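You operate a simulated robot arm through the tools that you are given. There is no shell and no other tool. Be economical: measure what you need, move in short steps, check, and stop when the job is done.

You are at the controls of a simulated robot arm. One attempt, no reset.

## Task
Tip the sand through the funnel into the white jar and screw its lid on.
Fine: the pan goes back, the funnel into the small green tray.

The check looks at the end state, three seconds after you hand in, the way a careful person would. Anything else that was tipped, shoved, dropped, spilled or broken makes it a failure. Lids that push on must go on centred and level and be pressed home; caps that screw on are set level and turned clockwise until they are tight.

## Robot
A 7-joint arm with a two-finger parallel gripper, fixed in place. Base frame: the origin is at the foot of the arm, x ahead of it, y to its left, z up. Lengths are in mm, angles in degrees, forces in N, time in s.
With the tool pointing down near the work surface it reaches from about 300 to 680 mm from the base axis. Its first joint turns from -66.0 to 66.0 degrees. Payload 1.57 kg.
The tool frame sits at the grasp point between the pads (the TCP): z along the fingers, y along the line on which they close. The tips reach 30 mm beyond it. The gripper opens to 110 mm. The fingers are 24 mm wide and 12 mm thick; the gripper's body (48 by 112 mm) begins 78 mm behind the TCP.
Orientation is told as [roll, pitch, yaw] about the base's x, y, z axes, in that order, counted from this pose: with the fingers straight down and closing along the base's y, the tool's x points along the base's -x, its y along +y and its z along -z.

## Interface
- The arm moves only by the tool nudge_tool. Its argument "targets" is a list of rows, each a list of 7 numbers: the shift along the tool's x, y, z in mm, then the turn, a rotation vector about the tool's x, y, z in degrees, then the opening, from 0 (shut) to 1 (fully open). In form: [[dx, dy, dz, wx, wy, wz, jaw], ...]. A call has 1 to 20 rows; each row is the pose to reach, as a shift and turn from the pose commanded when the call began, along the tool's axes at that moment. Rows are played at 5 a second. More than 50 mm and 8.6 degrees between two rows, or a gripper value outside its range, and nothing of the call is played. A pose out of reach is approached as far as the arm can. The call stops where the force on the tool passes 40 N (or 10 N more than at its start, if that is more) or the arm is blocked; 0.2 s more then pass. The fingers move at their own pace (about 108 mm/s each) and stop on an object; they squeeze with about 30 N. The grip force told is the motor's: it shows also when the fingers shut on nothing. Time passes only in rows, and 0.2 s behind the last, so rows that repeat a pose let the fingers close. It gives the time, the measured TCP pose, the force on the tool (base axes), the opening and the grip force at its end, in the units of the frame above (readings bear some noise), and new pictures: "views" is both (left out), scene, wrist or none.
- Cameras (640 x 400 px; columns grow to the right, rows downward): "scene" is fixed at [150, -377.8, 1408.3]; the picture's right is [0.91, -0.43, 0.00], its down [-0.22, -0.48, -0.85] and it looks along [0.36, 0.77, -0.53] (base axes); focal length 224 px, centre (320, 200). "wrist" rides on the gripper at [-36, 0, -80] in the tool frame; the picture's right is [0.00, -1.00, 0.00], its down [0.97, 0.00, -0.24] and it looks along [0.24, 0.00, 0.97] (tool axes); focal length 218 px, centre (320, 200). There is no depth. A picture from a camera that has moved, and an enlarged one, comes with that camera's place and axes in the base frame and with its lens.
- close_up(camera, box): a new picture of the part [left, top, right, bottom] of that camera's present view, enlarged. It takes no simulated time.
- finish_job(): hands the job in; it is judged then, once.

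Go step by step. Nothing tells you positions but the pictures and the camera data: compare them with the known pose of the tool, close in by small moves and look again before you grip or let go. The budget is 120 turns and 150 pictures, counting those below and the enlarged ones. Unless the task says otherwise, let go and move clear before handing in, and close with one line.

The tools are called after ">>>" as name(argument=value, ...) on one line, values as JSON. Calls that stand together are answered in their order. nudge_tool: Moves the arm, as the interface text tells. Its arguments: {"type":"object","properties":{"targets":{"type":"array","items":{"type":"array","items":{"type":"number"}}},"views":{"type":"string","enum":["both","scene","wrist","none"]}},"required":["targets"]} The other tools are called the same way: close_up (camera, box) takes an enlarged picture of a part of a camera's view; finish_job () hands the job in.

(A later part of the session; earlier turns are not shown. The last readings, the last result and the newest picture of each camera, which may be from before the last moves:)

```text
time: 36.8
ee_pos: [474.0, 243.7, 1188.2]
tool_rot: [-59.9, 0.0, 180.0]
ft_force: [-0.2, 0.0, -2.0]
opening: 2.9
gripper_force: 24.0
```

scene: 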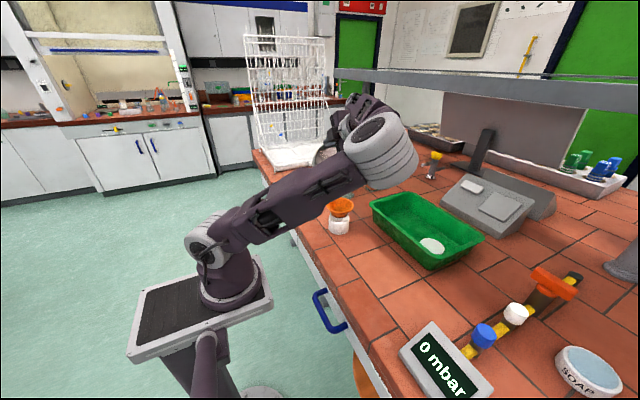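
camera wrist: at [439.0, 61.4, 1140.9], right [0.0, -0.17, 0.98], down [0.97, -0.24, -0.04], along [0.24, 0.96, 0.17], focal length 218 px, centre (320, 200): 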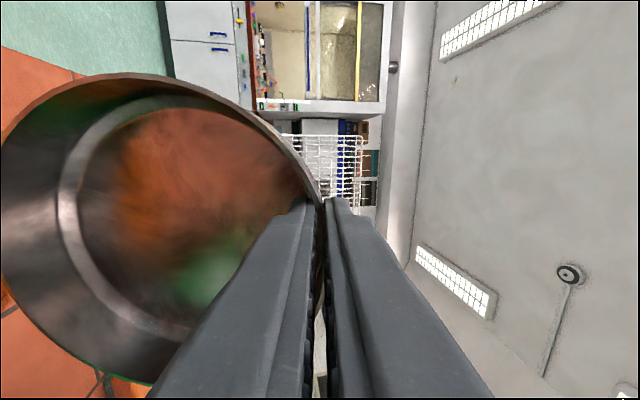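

>>> nudge_tool(targets=[[1.5, -1, 1.8, -4, 0, 0, 0], [3, -2.1, 3.6, -8, 0, 0, 0], [4.5, -3.2, 5.5, -12, 0, 0, 0], [6, -4.2, 7.3, -16, 0, 0, 0], [7.5, -5.3, 9.1, -20, 0, 0, 0], [9, -6.3, 10.9, -24, 0, 0, 0], [10.5, -7.4, 12.7, -28, 0, 0, 0], [12, -8.4, 14.6, -32, 0, 0, 0], [13.5, -9.5, 16.4, -36, 0, 0, 0], [15, -10.5, 18.2, -40, 0, 0, 0], [15, -10.5, 18.2, -40, 0, 0, 0]])

>>> close_up(camera="scene", box=[290, 150, 400, 250])

```text
time: 39.2
ee_pos: [489.2, 265.7, 1188.6]
tool_rot: [-19.8, 0.0, 180.1]
ft_force: [-0.7, -0.3, -1.7]
opening: 2.6
gripper_force: 24.4
camera wrist: at [453.4, 237.6, 1263.8], right [0.0, 0.94, 0.34], down [0.97, -0.08, 0.23], along [0.24, 0.33, -0.91], focal length 218 px, centre (320, 200)
```

scene: 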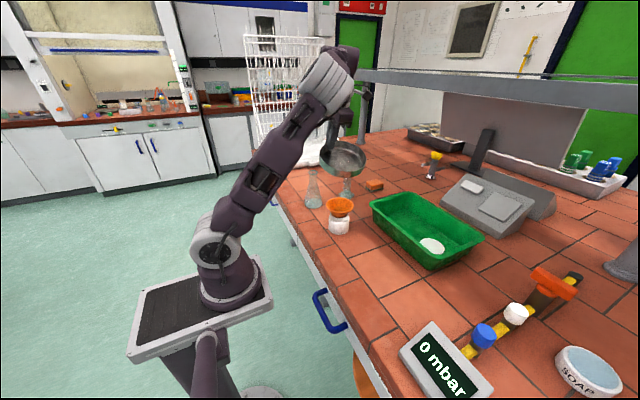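
wrist: 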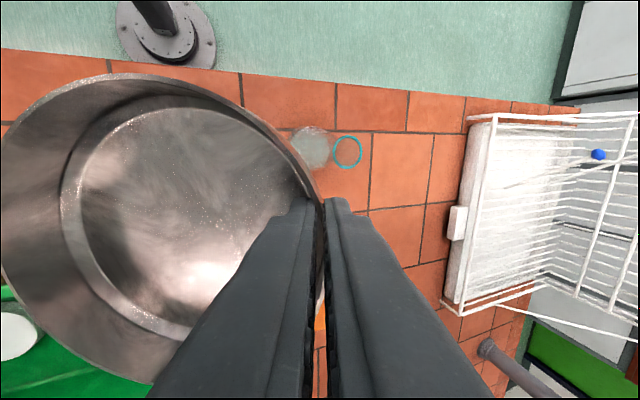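

```text
4.00 times, centred on (345, 200) of scene
camera zoom: at [150.1, -377.8, 1408.3], right [0.91, -0.43, 0.0], down [-0.22, -0.48, -0.85], along [0.36, 0.77, -0.53], focal length 898 px, centre (220, 200)
```

zoom: 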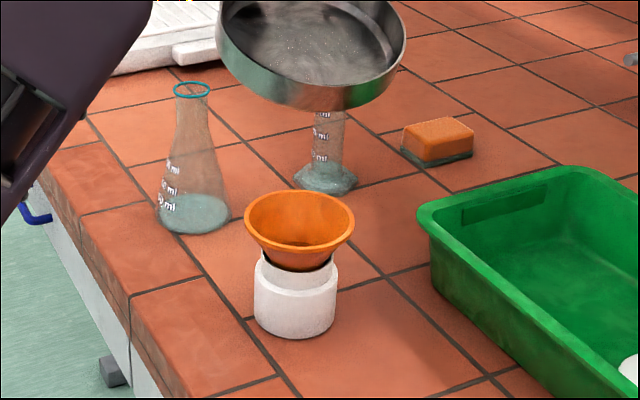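

Sand all gone from the pan; jar and funnel undisturbed. Now level the pan, then swing back to the original yaw.

>>> nudge_tool(targets=[[0, 14, -5.1, -5, 0, 0, 0], [0, 28, -10.2, -10, 0, 0, 0], [0, 42, -15.4, -15, 0, 0, 0], [0, 56, -20.5, -20, 0, 0, 0], [0, 56, -20.5, -20, 0, 0, 0]], views="none")

```text
time: 40.4
ee_pos: [489.8, 205.9, 1188.8]
tool_rot: [0.0, -0.1, -180.0]
ft_force: [0.4, 0.9, -2.0]
opening: 2.7
gripper_force: 24.1
```

>>> nudge_tool(targets=[[4, 22, 0, 0, 0, 7.5, 0], [8, 44, 0, 0, 0, 15, 0], [12, 66, 0, 0, 0, 22.5, 0], [16, 88, 0, 0, 0, 30, 0], [20, 110, 5, 0, 0, 37.5, 0], [24, 132, 15, 0, 0, 45, 0], [29, 154, 25, 0, 0, 52.5, 0], [34, 176, 35, 0, 0, 60, 0], [39, 198, 45, 0, 0, 67.5, 0], [44, 220, 55, 0, 0, 75, 0], [48, 242, 67, 0, 0, 82.5, 0], [50, 266, 79, 0, 0, 90, 0], [50, 290, 100, 0, 0, 90, 0], [50, 301, 110, 0, 0, 90, 0], [50, 301, 110, 0, 0, 90, 0]])

```text
time: 43.6
ee_pos: [538.7, -94.9, 1078.7]
tool_rot: [0.0, 0.0, 90.0]
ft_force: [-0.8, 0.4, -0.9]
opening: 2.6
gripper_force: 23.7
camera wrist: at [539.3, -59.8, 1158.1], right [1.0, 0.0, 0.0], down [0.0, -0.97, 0.24], along [0.0, -0.24, -0.97], focal length 218 px, centre (320, 200)
```

scene: 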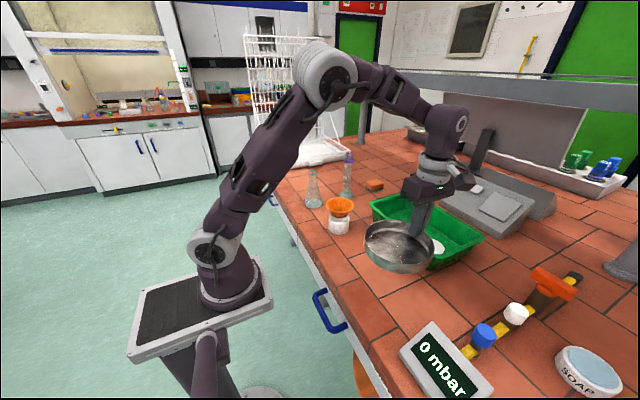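
wrist: 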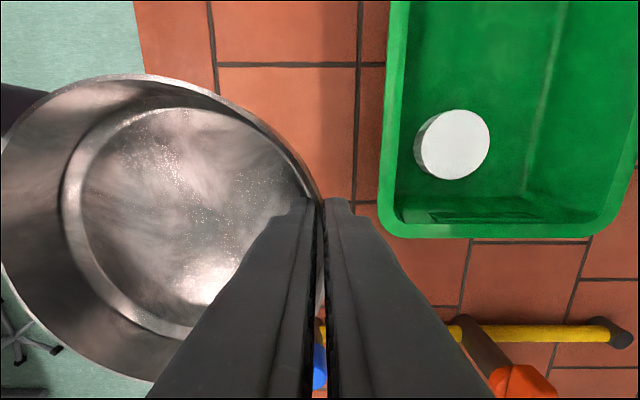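

Lower the pan back onto its spot (TCP z≈940), stopping just above touch.

>>> nudge_tool(targets=[[0, -1, 30, 0, 0, 0, 0], [0, -1, 60, 0, 0, 0, 0], [0, -1, 90, 0, 0, 0, 0], [0, -1, 112, 0, 0, 0, 0], [0, -1, 124, 0, 0, 0, 0], [0, -1, 131, 0, 0, 0, 0], [0, -1, 135, 0, 0, 0, 0], [0, -1, 137.5, 0, 0, 0, 0], [0, -1, 137.5, 0, 0, 0, 0]])

>>> close_up(camera="scene", box=[340, 180, 480, 320])

```text
time: 45.6
ee_pos: [540.1, -95.3, 942.1]
tool_rot: [-0.1, 0.0, 89.9]
ft_force: [-0.1, -2.8, 16.3]
opening: 3.0
gripper_force: 23.9
camera wrist: at [540.1, -58.9, 1021.8], right [1.0, 0.0, 0.0], down [0.0, -0.97, 0.24], along [0.0, -0.24, -0.97], focal length 218 px, centre (320, 200)
```

scene: 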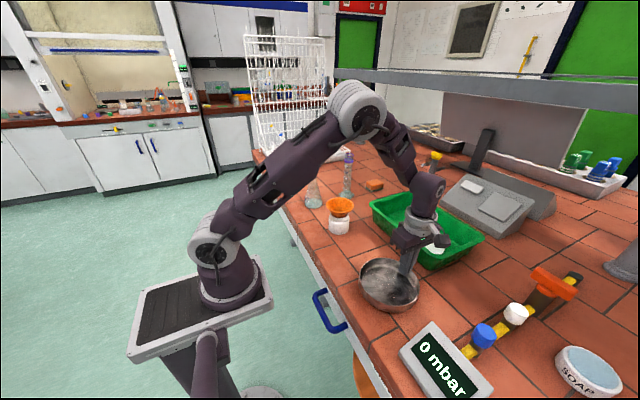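
wrist: 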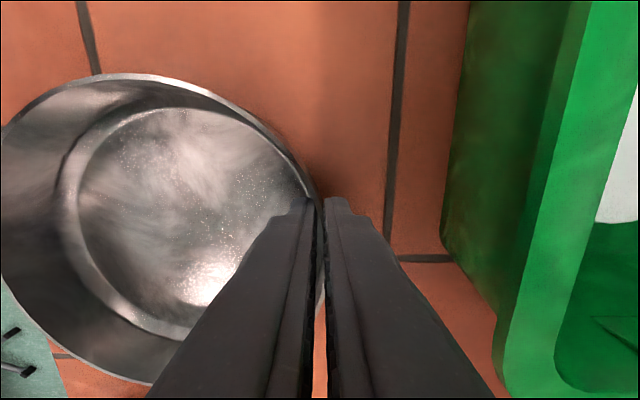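

```text
2.86 times, centred on (410, 250) of scene
camera zoom: at [149.7, -377.9, 1408.3], right [0.91, -0.43, 0.0], down [-0.22, -0.48, -0.85], along [0.36, 0.77, -0.53], focal length 641 px, centre (63, 57)
```

zoom: 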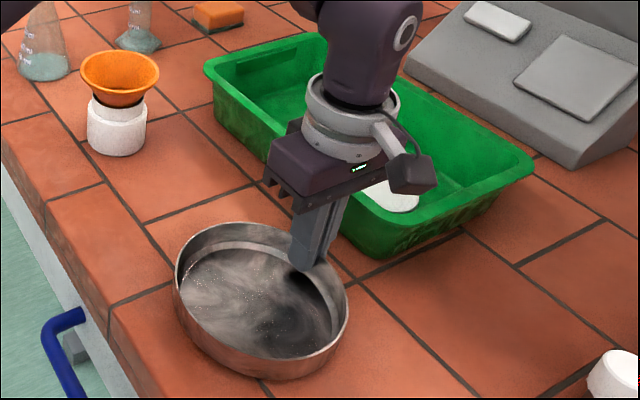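

It touches down (16 N). Ease 1 mm and open, then rise.

>>> nudge_tool(targets=[[0, 0, -1, 0, 0, 0, 0], [0, 0, -1, 0, 0, 0, 0.1], [0, 0, -1, 0, 0, 0, 0.25], [0, 0, -1, 0, 0, 0, 0.3], [0, 0, -20, 0, 0, 0, 0.3], [0, 0, -50, 0, 0, 0, 0.3], [0, 0, -90, 0, 0, 0, 0.4], [0, 0, -130, 0, 0, 0, 0.6], [0, 0, -130, 0, 0, 0, 0.6]])

>>> close_up(camera="scene", box=[340, 180, 480, 320])

```text
time: 47.6
ee_pos: [540.4, -98.0, 1073.2]
tool_rot: [0.0, 0.1, 90.0]
ft_force: [0.1, 0.0, 0.1]
opening: 65.9
gripper_force: 0.1
camera wrist: at [540.3, -61.2, 1152.4], right [1.0, 0.0, 0.0], down [0.0, -0.97, 0.24], along [0.0, -0.24, -0.97], focal length 218 px, centre (320, 200)
```

scene: 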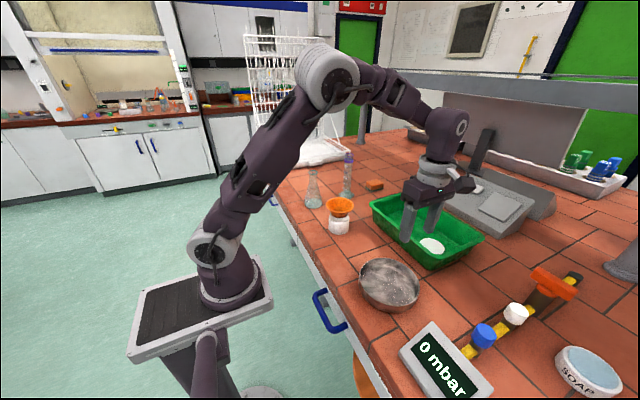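
wrist: 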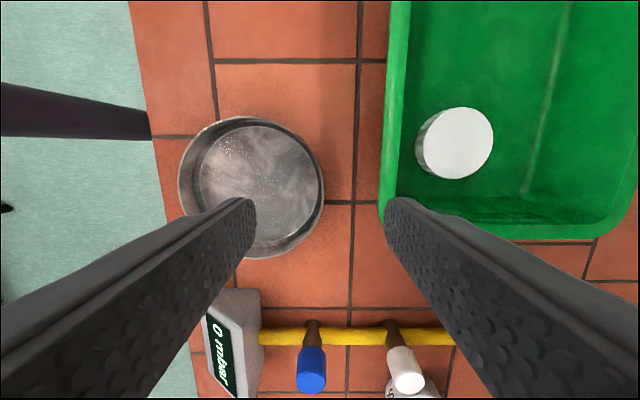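

```text
2.86 times, centred on (410, 250) of scene
camera zoom: at [150.0, -377.8, 1408.3], right [0.91, -0.43, 0.0], down [-0.22, -0.48, -0.85], along [0.36, 0.77, -0.53], focal length 641 px, centre (63, 57)
```

zoom: 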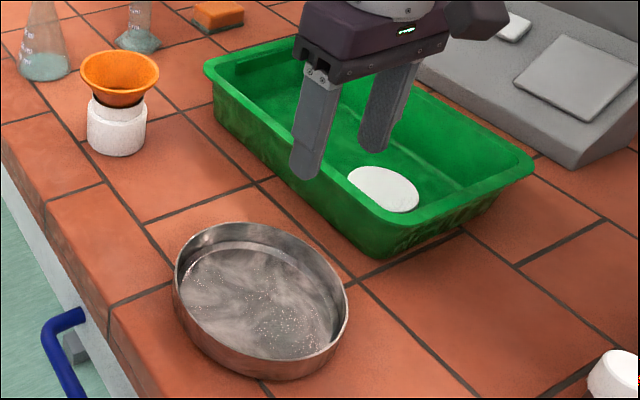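

The pan is back in place. Next the funnel: turn back to yaw 0 (closing along y), open fully, and look from above it.

>>> nudge_tool(targets=[[0, 0, -30, 0, 0, 0, 0.7], [-10, 4, -60, 0, 0, 7.5, 1], [-34, 10, -60, 0, 0, 15, 1], [-58, 16, -60, 0, 0, 22.5, 1], [-82, 22, -60, 0, 0, 30, 1], [-106, 28, -60, 0, 0, 37.5, 1], [-130, 34, -60, 0, 0, 45, 1], [-154, 40, -60, 0, 0, 52.5, 1], [-178, 46, -60, 0, 0, 60, 1], [-202, 52, -60, 0, 0, 67.5, 1], [-226, 58, -60, 0, 0, 75, 1], [-250, 63, -60, 0, 0, 82.5, 1], [-266, 67, -60, 0, 0, 90, 1], [-266, 67, -60, 0, 0, 90, 1]])

>>> close_up(camera="scene", box=[300, 150, 400, 250])

```text
time: 50.6
ee_pos: [472.8, 170.9, 1132.6]
tool_rot: [0.1, 0.0, -0.1]
ft_force: [0.0, 0.5, 0.3]
opening: 110.3
gripper_force: 0.2
camera wrist: at [508.3, 170.7, 1212.0], right [0.0, -1.0, 0.0], down [-0.97, 0.0, 0.24], along [-0.24, 0.0, -0.97], focal length 218 px, centre (320, 200)
```

scene: 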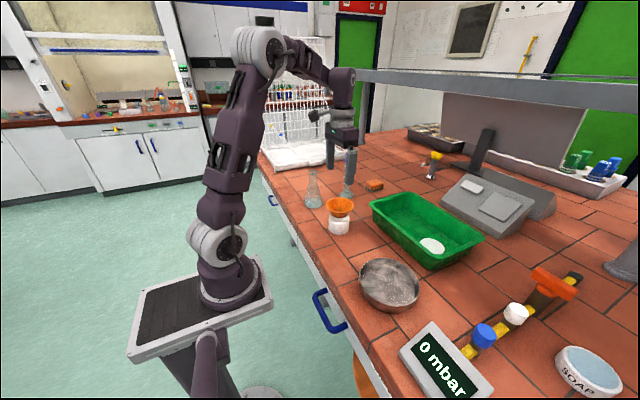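
wrist: 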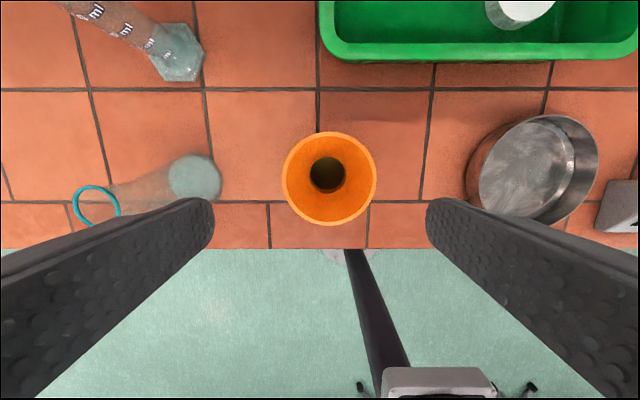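

```text
4.00 times, centred on (350, 200) of scene
camera zoom: at [150.0, -377.8, 1408.3], right [0.91, -0.42, 0.0], down [-0.22, -0.48, -0.85], along [0.36, 0.77, -0.53], focal length 898 px, centre (200, 200)
```

zoom: 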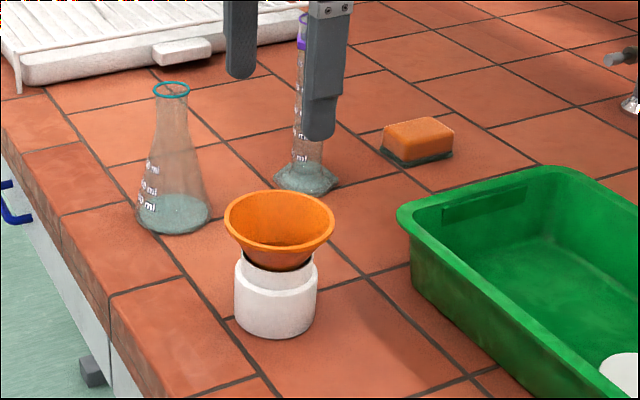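

Funnel rim measured closer: centre ≈(476,161.5), z≈990, radius ≈49. Shift to it and come down part way.

>>> nudge_tool(targets=[[-3, -9, 20, 0, 0, 0, 1], [-3, -9, 50, 0, 0, 0, 1], [-3, -9, 80, 0, 0, 0, 1], [-3, -9, 80, 0, 0, 0, 1]])

>>> close_up(camera="scene", box=[300, 150, 400, 250])

```text
time: 51.6
ee_pos: [475.9, 162.9, 1052.7]
tool_rot: [0.0, 0.0, 0.0]
ft_force: [0.6, -0.8, 0.1]
opening: 110.1
gripper_force: 0.1
camera wrist: at [512.7, 162.7, 1132.2], right [0.0, -1.0, 0.0], down [-0.97, 0.0, 0.24], along [-0.24, 0.0, -0.97], focal length 218 px, centre (320, 200)
```

scene: 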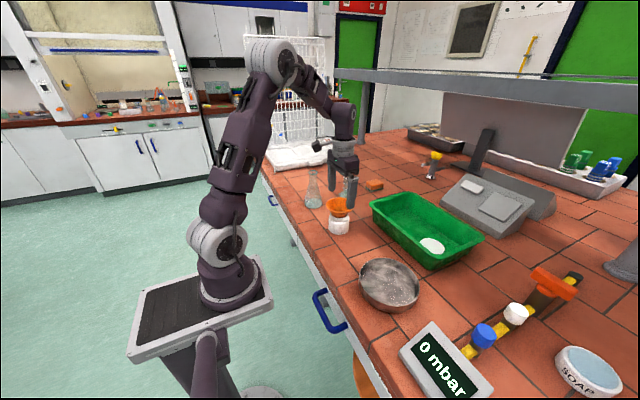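
wrist: 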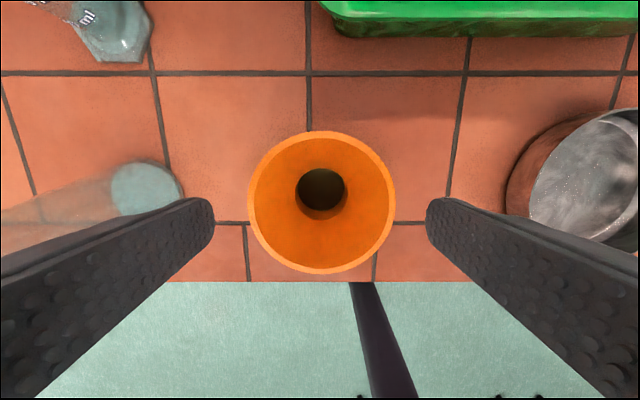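

```text
4.00 times, centred on (350, 200) of scene
camera zoom: at [150.0, -377.8, 1408.3], right [0.91, -0.43, 0.0], down [-0.22, -0.48, -0.85], along [0.36, 0.77, -0.53], focal length 898 px, centre (200, 200)
```

zoom: 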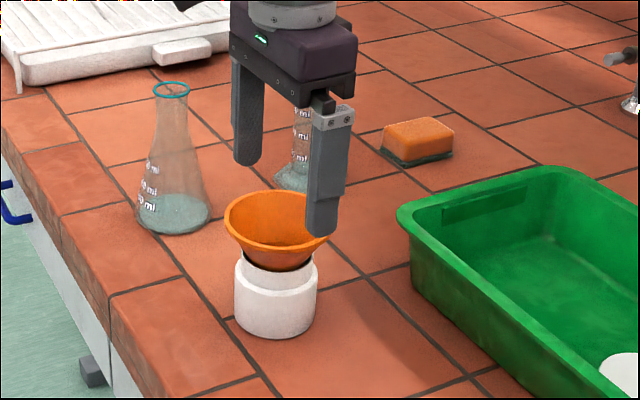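

Well centred. Lower so the pads span the rim (TCP z≈984) and close.

>>> nudge_tool(targets=[[-1, -1, 20, 0, 0, 0, 1], [-1, -1, 40, 0, 0, 0, 1], [-1, -1, 55, 0, 0, 0, 1], [-1, -1, 69, 0, 0, 0, 1], [-1, -1, 69, 0, 0, 0, 1]])

>>> close_up(camera="scene", box=[300, 150, 400, 250])

```text
time: 52.8
ee_pos: [476.6, 159.5, 982.1]
tool_rot: [0.0, 0.0, 0.0]
ft_force: [0.3, 0.1, -0.2]
opening: 109.8
gripper_force: 0.1
camera wrist: at [512.9, 160.3, 1061.8], right [0.0, -1.0, 0.0], down [-0.97, 0.0, 0.24], along [-0.24, 0.0, -0.97], focal length 218 px, centre (320, 200)
```

scene: 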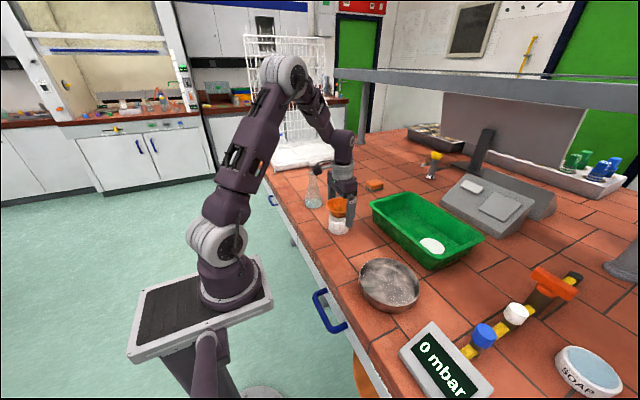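
wrist: 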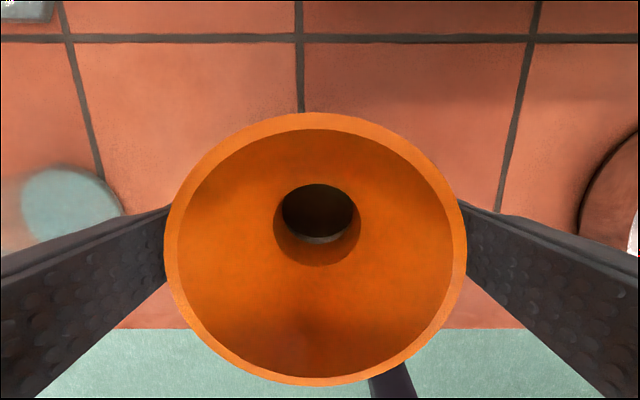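

```text
4.00 times, centred on (350, 200) of scene
camera zoom: at [150.0, -377.8, 1408.3], right [0.91, -0.43, 0.0], down [-0.22, -0.48, -0.85], along [0.36, 0.77, -0.53], focal length 898 px, centre (200, 200)
```

zoom: 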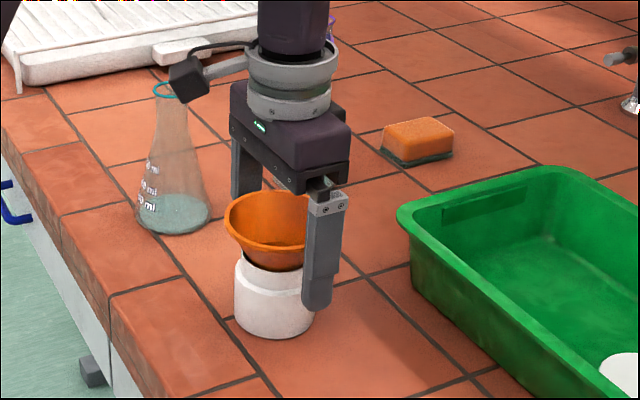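

>>> nudge_tool(targets=[[0, 1.2, 0, 0, 0, 0, 0.95], [0, 1.2, 0, 0, 0, 0, 0.88], [0, 1.2, 0, 0, 0, 0, 0.8], [0, 1.2, 0, 0, 0, 0, 0.7], [0, 1.2, 0, 0, 0, 0, 0.6], [0, 1.2, 0, 0, 0, 0, 0.6]], views="wrist")

```text
time: 54.2
ee_pos: [476.0, 162.0, 981.9]
tool_rot: [0.0, 0.0, 0.0]
ft_force: [1.2, 1.1, -0.1]
opening: 86.0
gripper_force: 29.9
camera wrist: at [512.8, 161.6, 1062.5], right [0.0, -1.0, 0.0], down [-0.97, 0.0, 0.24], along [-0.24, 0.0, -0.97], focal length 218 px, centre (320, 200)
```

wrist: 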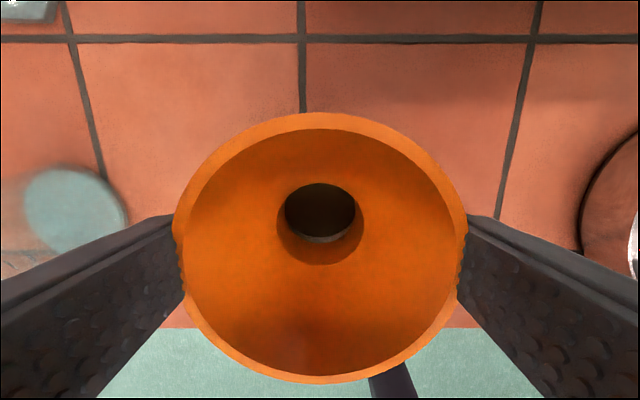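

Gripped (86 mm). Lift slowly and check that the jar stays.

>>> nudge_tool(targets=[[0, 0, -4, 0, 0, 0, 0.5], [0, 0, -10, 0, 0, 0, 0.5], [0, 0, -18, 0, 0, 0, 0.5], [0, 0, -28, 0, 0, 0, 0.5], [0, 0, -40, 0, 0, 0, 0.5], [0, 0, -40, 0, 0, 0, 0.5]])

>>> close_up(camera="scene", box=[300, 150, 400, 250])

```text
time: 55.6
ee_pos: [475.6, 161.5, 1023.5]
tool_rot: [0.0, 0.0, 0.0]
ft_force: [0.4, 0.5, 0.4]
opening: 85.9
gripper_force: 29.7
camera wrist: at [512.6, 161.5, 1102.7], right [0.0, -1.0, 0.0], down [-0.97, 0.0, 0.24], along [-0.24, 0.0, -0.97], focal length 218 px, centre (320, 200)
```

scene: 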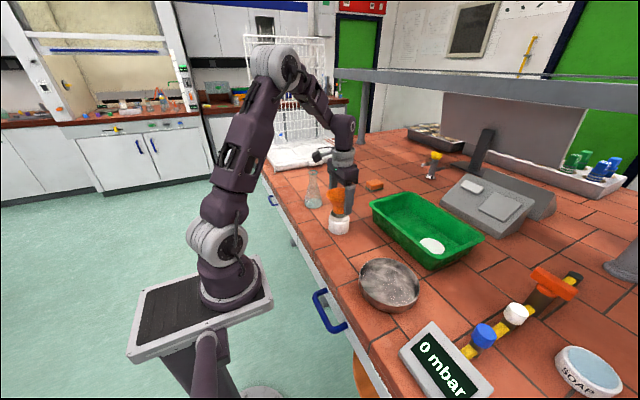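
wrist: 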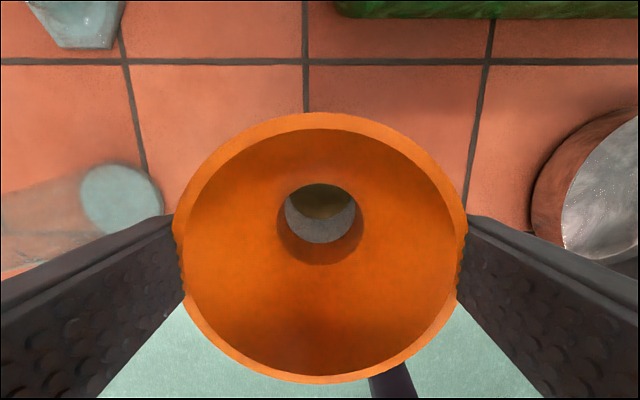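

```text
4.00 times, centred on (350, 200) of scene
camera zoom: at [150.0, -377.8, 1408.3], right [0.91, -0.43, 0.0], down [-0.22, -0.48, -0.85], along [0.36, 0.77, -0.53], focal length 898 px, centre (200, 200)
```

zoom: 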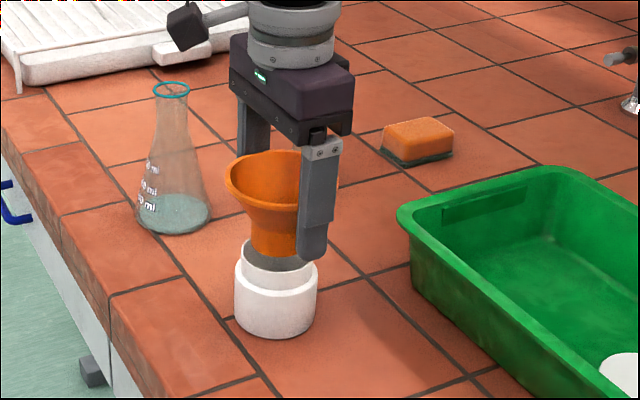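

Funnel is out cleanly and sand is visible in the jar. Carry it over the tray's left part (662, 85).

>>> nudge_tool(targets=[[0, 0, -30, 0, 0, 0, 0.5], [0, 0, -60, 0, 0, 0, 0.5], [-30, -12, -60, 0, 0, 0, 0.5], [-62, -25, -60, 0, 0, 0, 0.5], [-95, -40, -60, 0, 0, 0, 0.5], [-128, -52, -60, 0, 0, 0, 0.5], [-160, -65, -60, 0, 0, 0, 0.5], [-187, -77, -60, 0, 0, 0, 0.5], [-187, -77, -60, 0, 0, 0, 0.5]])

>>> close_up(camera="scene", box=[320, 130, 500, 280])

```text
time: 57.6
ee_pos: [656.2, 85.2, 1080.7]
tool_rot: [-0.1, 0.3, 0.0]
ft_force: [0.4, 0.4, 0.6]
opening: 86.1
gripper_force: 30.0
out of reach, approached as far as the arm can: row 8, 9
camera wrist: at [692.8, 84.5, 1160.5], right [0.0, -1.0, 0.0], down [-0.97, 0.0, 0.24], along [-0.24, 0.0, -0.97], focal length 218 px, centre (320, 200)
```

scene: 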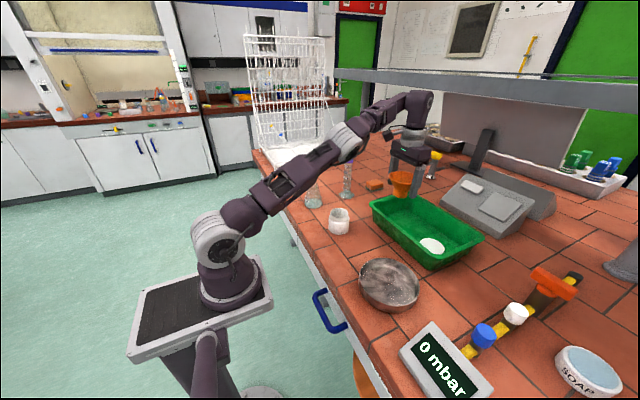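
wrist: 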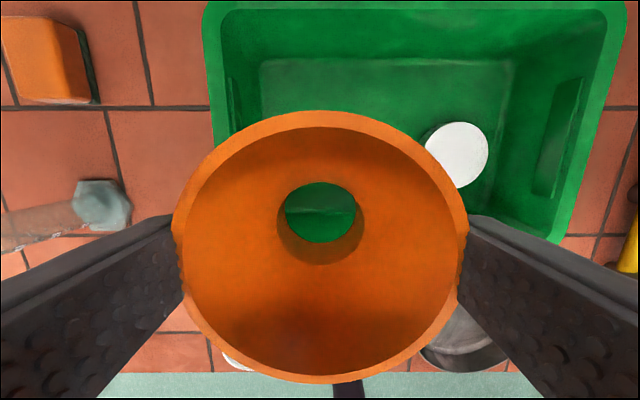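

```text
2.67 times, centred on (410, 205) of scene
camera zoom: at [150.0, -377.9, 1408.3], right [0.91, -0.43, 0.0], down [-0.22, -0.48, -0.85], along [0.36, 0.77, -0.53], focal length 598 px, centre (80, 187)
```

zoom: 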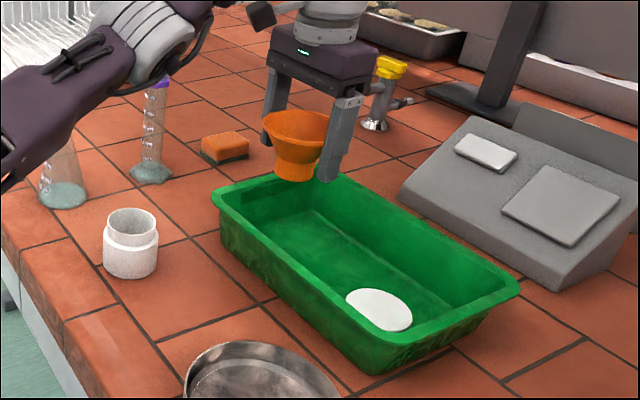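

Shift to y≈62 for finger clearance and lower into the tray in stages.

>>> nudge_tool(targets=[[0, -12, 0, 0, 0, 0, 0.5], [0, -23, 20, 0, 0, 0, 0.5], [-4, -23, 45, 0, 0, 0, 0.5], [-9, -23, 70, 0, 0, 0, 0.5], [-9, -23, 85, 0, 0, 0, 0.5], [-9, -23, 95, 0, 0, 0, 0.5], [-9, -23, 95, 0, 0, 0, 0.5]])

>>> close_up(camera="scene", box=[340, 140, 500, 280])

```text
time: 59.2
ee_pos: [664.5, 61.0, 985.3]
tool_rot: [0.0, 0.1, 0.0]
ft_force: [0.6, 0.1, -0.4]
opening: 85.6
gripper_force: 29.7
camera wrist: at [701.1, 61.7, 1065.2], right [0.0, -1.0, 0.0], down [-0.97, 0.0, 0.24], along [-0.24, 0.0, -0.97], focal length 218 px, centre (320, 200)
```

scene: 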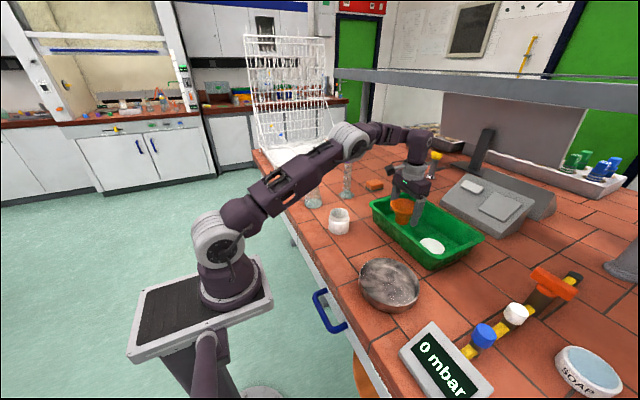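
wrist: 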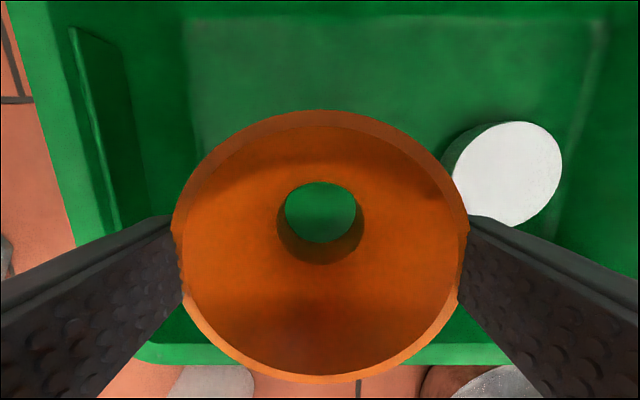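

```text
2.86 times, centred on (420, 210) of scene
camera zoom: at [150.0, -377.8, 1408.3], right [0.91, -0.43, 0.0], down [-0.22, -0.48, -0.85], along [0.36, 0.77, -0.53], focal length 641 px, centre (34, 171)
```

zoom: 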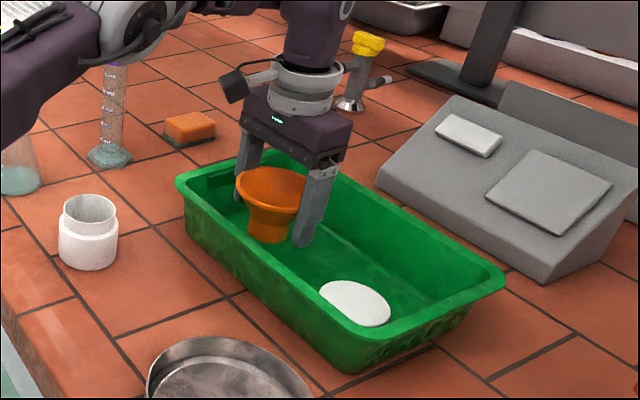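

>>> nudge_tool(targets=[[0, 0, 3, 0, 0, 0, 0.5], [0, 0, 6, 0, 0, 0, 0.5], [0, 0, 9, 0, 0, 0, 0.5], [0, 0, 12, 0, 0, 0, 0.5], [0, 0, 12, 0, 0, 0, 0.5]], views="none")

```text
time: 60.4
ee_pos: [665.3, 59.8, 973.0]
tool_rot: [0.0, 0.0, 0.0]
ft_force: [-0.3, 0.8, -0.2]
opening: 85.7
gripper_force: 29.8
```

>>> nudge_tool(targets=[[0, 0, 2, 0, 0, 0, 0.5], [0, 0, 4, 0, 0, 0, 0.5], [0, 0, 6, 0, 0, 0, 0.5], [0, 0, 6, 0, 0, 0, 0.5]], views="none")

>>> close_up(camera="scene", box=[370, 160, 450, 230])

```text
time: 61.4
ee_pos: [663.9, 60.6, 968.1]
tool_rot: [0.0, 0.0, 0.0]
ft_force: [0.1, 0.1, -0.1]
opening: 85.7
gripper_force: 29.9
```

```text
5.71 times, centred on (410, 195) of scene
camera zoom: at [150.0, -377.8, 1408.3], right [0.91, -0.43, 0.0], down [-0.22, -0.48, -0.85], along [0.36, 0.77, -0.53], focal length 1282 px, centre (-194, 229)
```

zoom: 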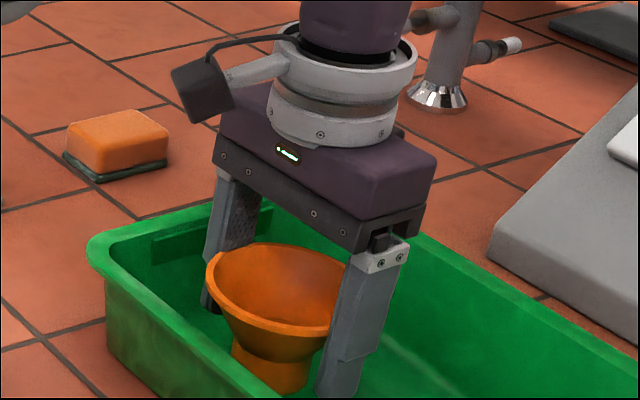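

>>> nudge_tool(targets=[[0, 0, 2, 0, 0, 0, 0.5], [0, 0, 4, 0, 0, 0, 0.5], [0, 0, 6, 0, 0, 0, 0.5], [0, 0, 6, 0, 0, 0, 0.5]], views="none")

>>> nudge_tool(targets=[[0, 0, 2, 0, 0, 0, 0.5], [0, 0, 4, 0, 0, 0, 0.5], [0, 0, 4, 0, 0, 0, 0.5]], views="wrist")

```text
time: 62.4
ee_pos: [665.4, 61.0, 961.1]
tool_rot: [-0.1, 0.1, 0.1]
ft_force: [-0.3, -0.2, -1.2]
opening: 85.7
gripper_force: 30.4
```

```text
time: 63.2
ee_pos: [665.1, 61.5, 958.0]
tool_rot: [0.0, -0.1, 0.0]
ft_force: [0.4, -0.4, -0.2]
opening: 85.7
gripper_force: 29.9
camera wrist: at [701.8, 61.7, 1038.3], right [0.0, -1.0, 0.0], down [-0.97, 0.0, 0.24], along [-0.24, 0.0, -0.97], focal length 218 px, centre (320, 200)
```

wrist: 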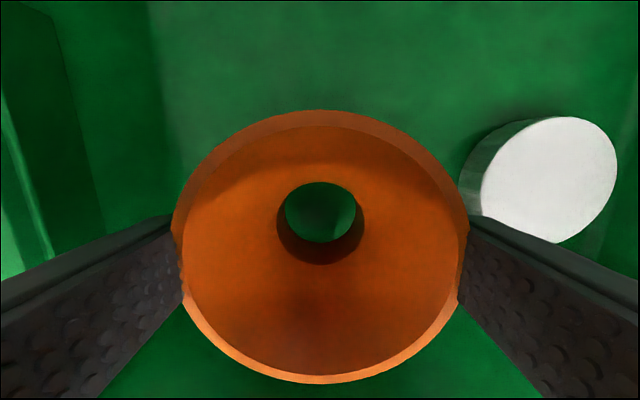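

>>> nudge_tool(targets=[[0, 0, 2, 0, 0, 0, 0.5], [0, 0, 4, 0, 0, 0, 0.5], [0, 0, 6, 0, 0, 0, 0.5], [0, 0, 6, 0, 0, 0, 0.5]], views="none")

>>> nudge_tool(targets=[[0, 0, 2, 0, 0, 0, 0.5], [0, 0, 4, 0, 0, 0, 0.5], [0, 0, 4, 0, 0, 0, 0.5]], views="scene")

>>> close_up(camera="scene", box=[370, 160, 450, 230])

```text
time: 64.2
ee_pos: [666.2, 62.2, 950.1]
tool_rot: [-0.1, 0.0, -0.1]
ft_force: [-0.7, 0.3, -0.4]
opening: 85.8
gripper_force: 30.0
```

```text
time: 65.0
ee_pos: [665.9, 61.3, 947.5]
tool_rot: [0.0, -0.1, 0.0]
ft_force: [-0.6, 0.7, -1.0]
opening: 85.9
gripper_force: 30.3
```

scene: 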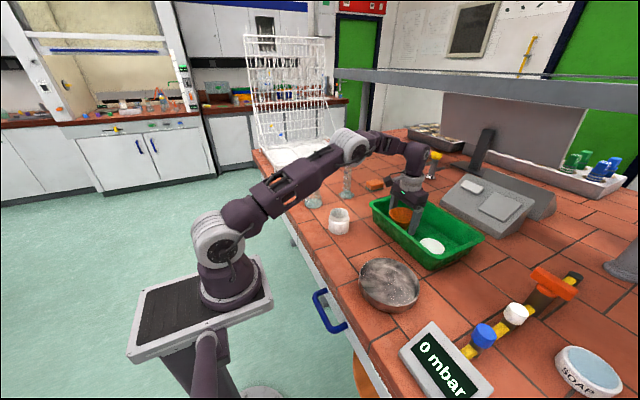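

```text
5.71 times, centred on (410, 195) of scene
camera zoom: at [150.0, -377.8, 1408.3], right [0.91, -0.43, 0.0], down [-0.22, -0.48, -0.85], along [0.36, 0.77, -0.53], focal length 1282 px, centre (-194, 229)
```

zoom: 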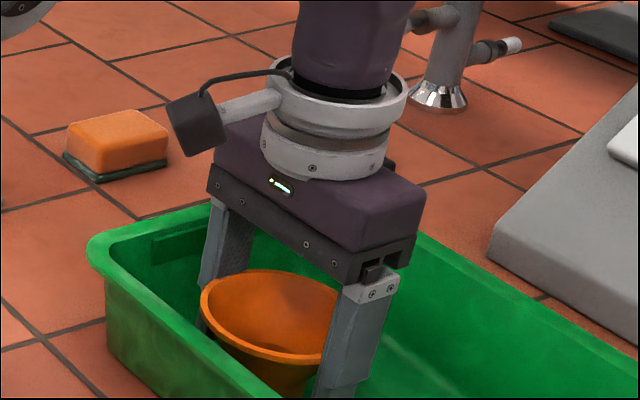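

>>> nudge_tool(targets=[[0, 0, 1, 0, 0, 0, 0.5], [0, 0, 2, 0, 0, 0, 0.5], [0, 0, 3, 0, 0, 0, 0.5], [0, 0, 4, 0, 0, 0, 0.5], [0, 0, 4, 0, 0, 0, 0.5]], views="both")

```text
time: 66.2
ee_pos: [667.2, 61.0, 945.4]
tool_rot: [0.0, -0.2, 0.0]
ft_force: [2.1, 3.0, 24.4]
opening: 86.1
gripper_force: 29.3
camera wrist: at [702.6, 61.2, 1025.7], right [0.0, -1.0, 0.0], down [-0.97, 0.0, 0.24], along [-0.24, 0.0, -0.97], focal length 218 px, centre (320, 200)
```

scene: 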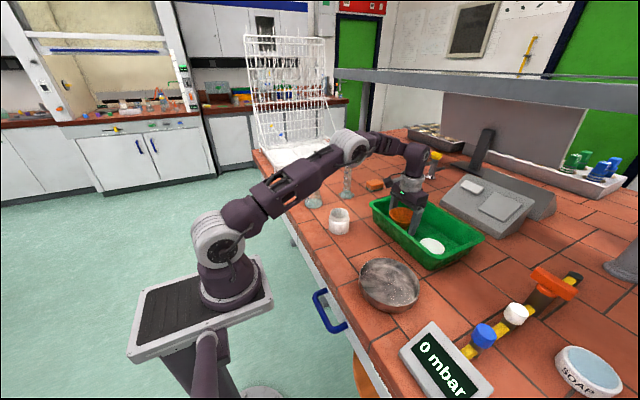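
wrist: 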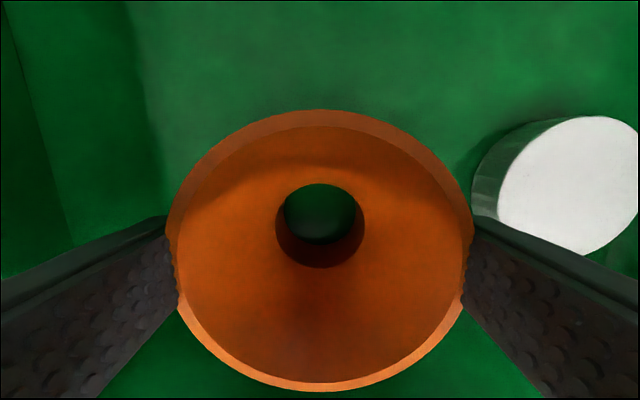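

Spout touches the tray floor. Ease up 2 mm, open, and rise.

>>> nudge_tool(targets=[[0, 0, -3, 0, 0, 0, 0.5], [0, 0, -3, 0, 0, 0, 0.8], [0, 0, -3, 0, 0, 0, 0.9], [0, 0, -3, 0, 0, 0, 1], [0, 0, -3, 0, 0, 0, 1], [0, 0, -15, 0, 0, 0, 1], [0, 0, -40, 0, 0, 0, 1], [0, 0, -75, 0, 0, 0, 1], [8, -20, -105, 0, 0, 0, 1], [8, -20, -105, 0, 0, 0, 1]])

>>> close_up(camera="scene", box=[360, 170, 500, 280])

```text
time: 68.4
ee_pos: [659.4, 39.4, 1050.0]
tool_rot: [0.1, 0.0, 0.0]
ft_force: [0.6, -0.5, 0.2]
opening: 110.0
gripper_force: 0.0
camera wrist: at [695.8, 39.6, 1130.3], right [0.0, -1.0, 0.0], down [-0.97, 0.0, 0.24], along [-0.24, 0.0, -0.97], focal length 218 px, centre (320, 200)
```

scene: 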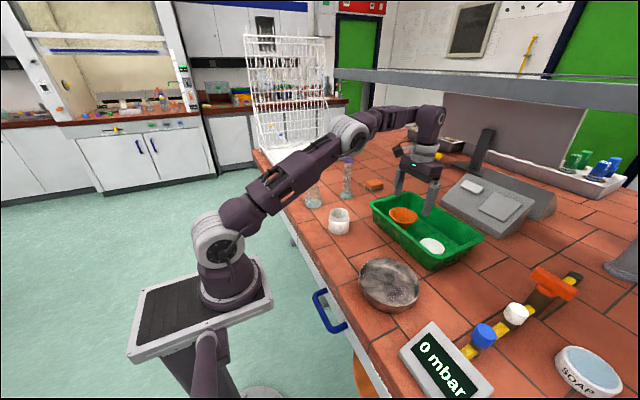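
wrist: 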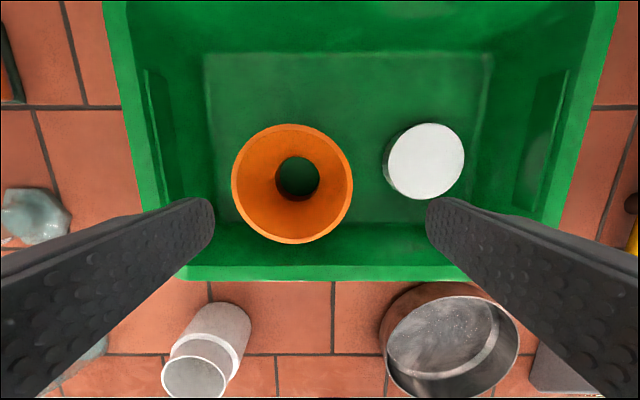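

```text
3.64 times, centred on (430, 225) of scene
camera zoom: at [150.0, -377.8, 1408.3], right [0.91, -0.43, 0.0], down [-0.22, -0.48, -0.85], along [0.36, 0.77, -0.53], focal length 816 px, centre (-80, 109)
```

zoom: 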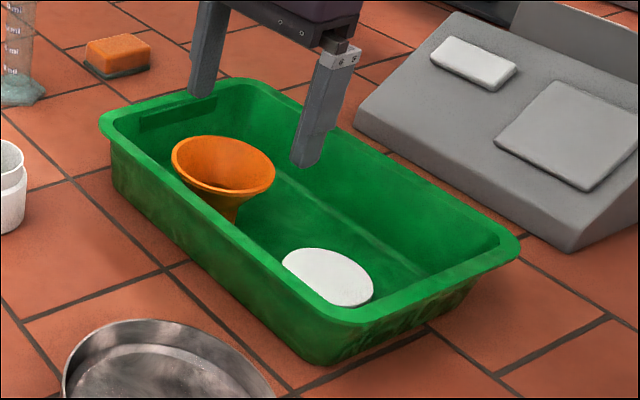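

The funnel stands upright in the tray. Now the lid, centre ≈(682,-59), top z≈925, Ø71: turn to yaw 90 (closing along x, clear of the tray's end wall) and hover.

>>> nudge_tool(targets=[[0, -8, 0, 0, 0, -7.5, 1], [0, -16, 0, 0, 0, -15, 1], [0, -24, 0, 0, 0, -22.5, 1], [0, -32, 0, 0, 0, -30, 1], [0, -40, 0, 0, 0, -37.5, 1], [-3, -48, 0, 0, 0, -45, 0.9], [-6, -56, 0, 0, 0, -52.5, 0.85], [-9, -64, 3, 0, 0, -60, 0.85], [-12, -72, 6, 0, 0, -67.5, 0.85], [-15, -80, 9, 0, 0, -75, 0.85], [-18, -90, 12, 0, 0, -82.5, 0.85], [-21, -98, 15, 0, 0, -90, 0.85], [-21, -98, 15, 0, 0, -90, 0.85]])

```text
time: 71.2
ee_pos: [678.1, -57.1, 1035.2]
tool_rot: [-0.1, 0.1, 90.1]
ft_force: [-0.2, -0.7, 0.0]
opening: 93.6
gripper_force: 0.1
camera wrist: at [678.5, -20.3, 1114.2], right [1.0, 0.0, 0.0], down [0.0, -0.97, 0.24], along [0.0, -0.24, -0.97], focal length 218 px, centre (320, 200)
```

scene: 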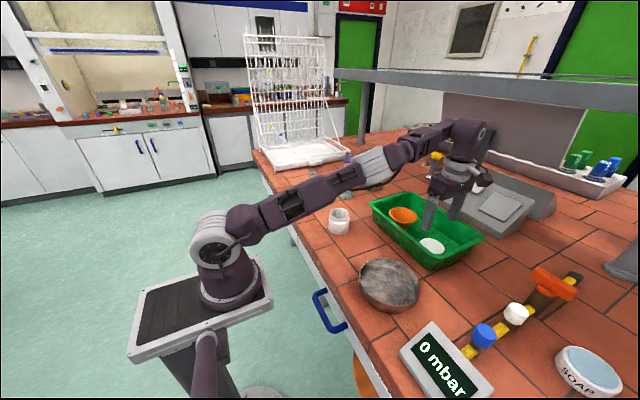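
wrist: 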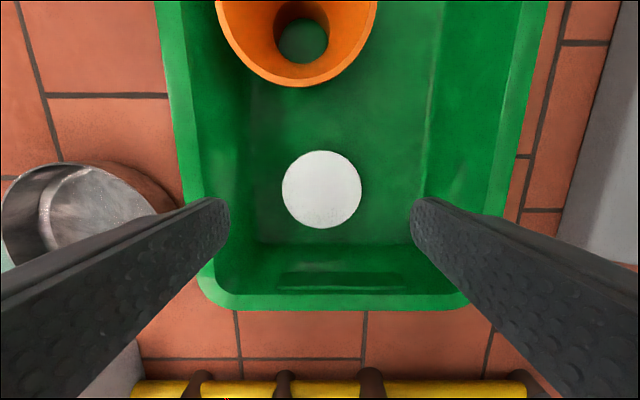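

Lid at (680,-58). Descend.

>>> nudge_tool(targets=[[1, -1.5, 25, 0, 0, 0, 0.85], [1, -1.5, 50, 0, 0, 0, 0.82], [1, -1.5, 70, 0, 0, 0, 0.82], [1, -1.5, 82, 0, 0, 0, 0.82], [1, -1.5, 82, 0, 0, 0, 0.82]])

>>> close_up(camera="scene", box=[390, 190, 490, 280])

```text
time: 72.4
ee_pos: [680.8, -57.4, 953.8]
tool_rot: [0.1, -0.1, 90.0]
ft_force: [0.6, -1.0, -0.2]
opening: 90.1
gripper_force: 0.1
camera wrist: at [681.2, -21.1, 1032.5], right [1.0, 0.0, 0.0], down [0.0, -0.97, 0.24], along [0.0, -0.24, -0.97], focal length 218 px, centre (320, 200)
```

scene: 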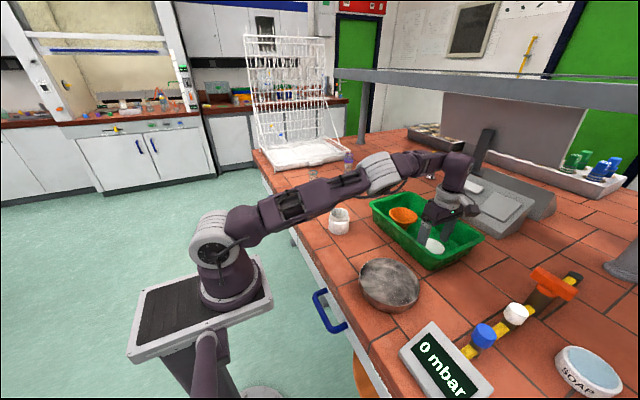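
wrist: 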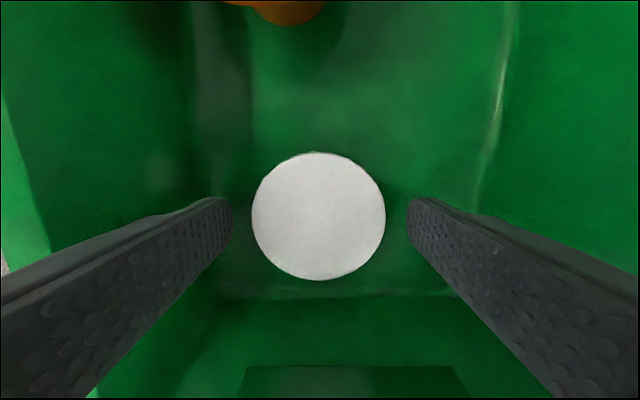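

```text
4.44 times, centred on (440, 235) of scene
camera zoom: at [150.0, -377.8, 1408.3], right [0.91, -0.43, 0.0], down [-0.22, -0.48, -0.85], along [0.36, 0.77, -0.53], focal length 998 px, centre (-213, 44)
```

zoom: 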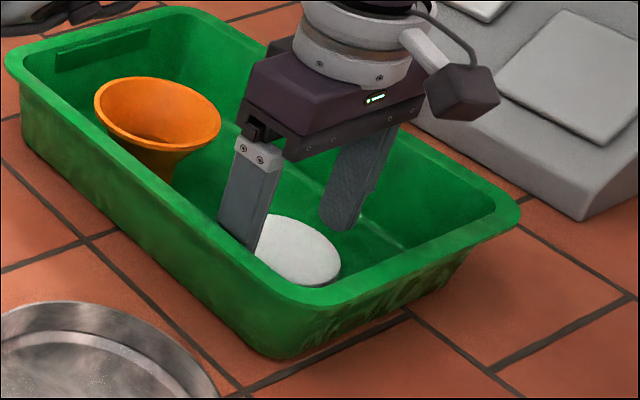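

>>> nudge_tool(targets=[[0, 0, 6, 0, 0, 0, 0.82], [0, 0, 12, 0, 0, 0, 0.82], [0, 0, 12, 0, 0, 0, 0.75], [0, 0, 12, 0, 0, 0, 0.68], [0, 0, 12, 0, 0, 0, 0.6], [0, 0, 12, 0, 0, 0, 0.5], [0, 0, 12, 0, 0, 0, 0.5]], views="wrist")

```text
time: 74.0
ee_pos: [679.3, -57.2, 941.3]
tool_rot: [0.0, 0.0, 90.1]
ft_force: [-0.4, -0.1, 0.2]
opening: 66.8
gripper_force: 29.9
camera wrist: at [680.8, -21.0, 1020.6], right [1.0, 0.0, 0.0], down [0.0, -0.97, 0.24], along [0.0, -0.24, -0.97], focal length 218 px, centre (320, 200)
```

wrist: 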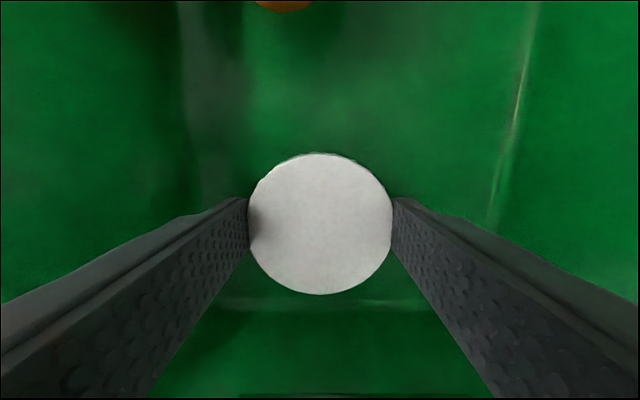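

Lid gripped, centred. Lift out of the tray and carry toward the jar, stopping short to measure it.

>>> nudge_tool(targets=[[0, 0, -15, 0, 0, 0, 0.5], [0, 0, -40, 0, 0, 0, 0.5], [0, 0, -70, 0, 0, 0, 0.5], [0, 20, -95, 0, 0, 0, 0.5], [-10, 50, -120, 0, 0, 0, 0.5], [-30, 80, -140, 0, 0, 0, 0.5], [-55, 110, -155, 0, 0, 0, 0.5], [-85, 140, -159, 0, 0, 0, 0.5], [-115, 170, -159, 0, 0, 0, 0.5], [-140, 190, -159, 0, 0, 0, 0.5], [-157, 203, -159, 0, 0, 0, 0.5], [-157, 203, -159, 0, 0, 0, 0.5]])

>>> close_up(camera="scene", box=[310, 150, 410, 250])

```text
time: 76.6
ee_pos: [478.1, 98.9, 1098.9]
tool_rot: [0.0, 0.1, 90.0]
ft_force: [-0.4, -0.2, 0.7]
opening: 66.8
gripper_force: 30.3
camera wrist: at [478.2, 134.7, 1178.8], right [1.0, 0.0, 0.0], down [0.0, -0.97, 0.24], along [0.0, -0.24, -0.97], focal length 218 px, centre (320, 200)
```

scene: 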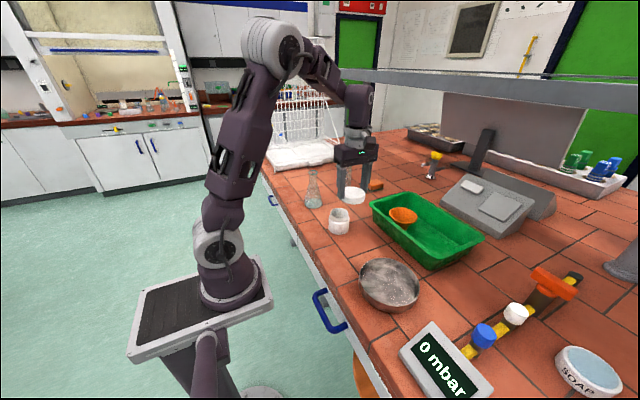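
wrist: 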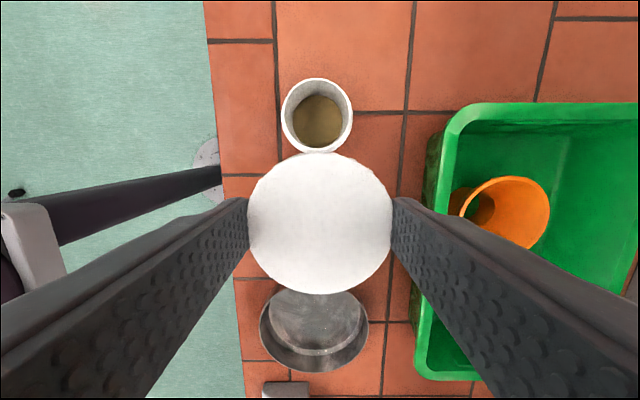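

```text
4.00 times, centred on (360, 200) of scene
camera zoom: at [150.0, -377.8, 1408.3], right [0.91, -0.43, 0.0], down [-0.22, -0.48, -0.85], along [0.36, 0.77, -0.53], focal length 898 px, centre (160, 200)
```

zoom: 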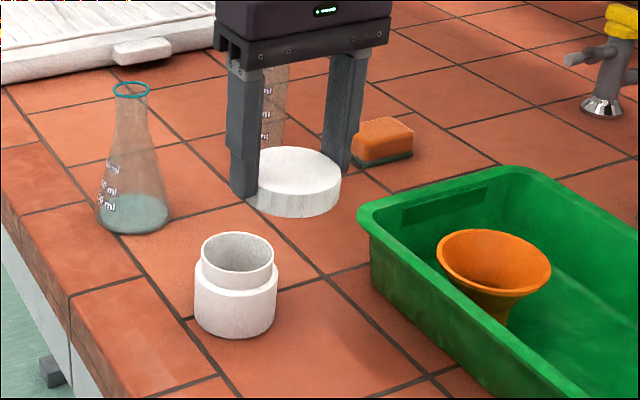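

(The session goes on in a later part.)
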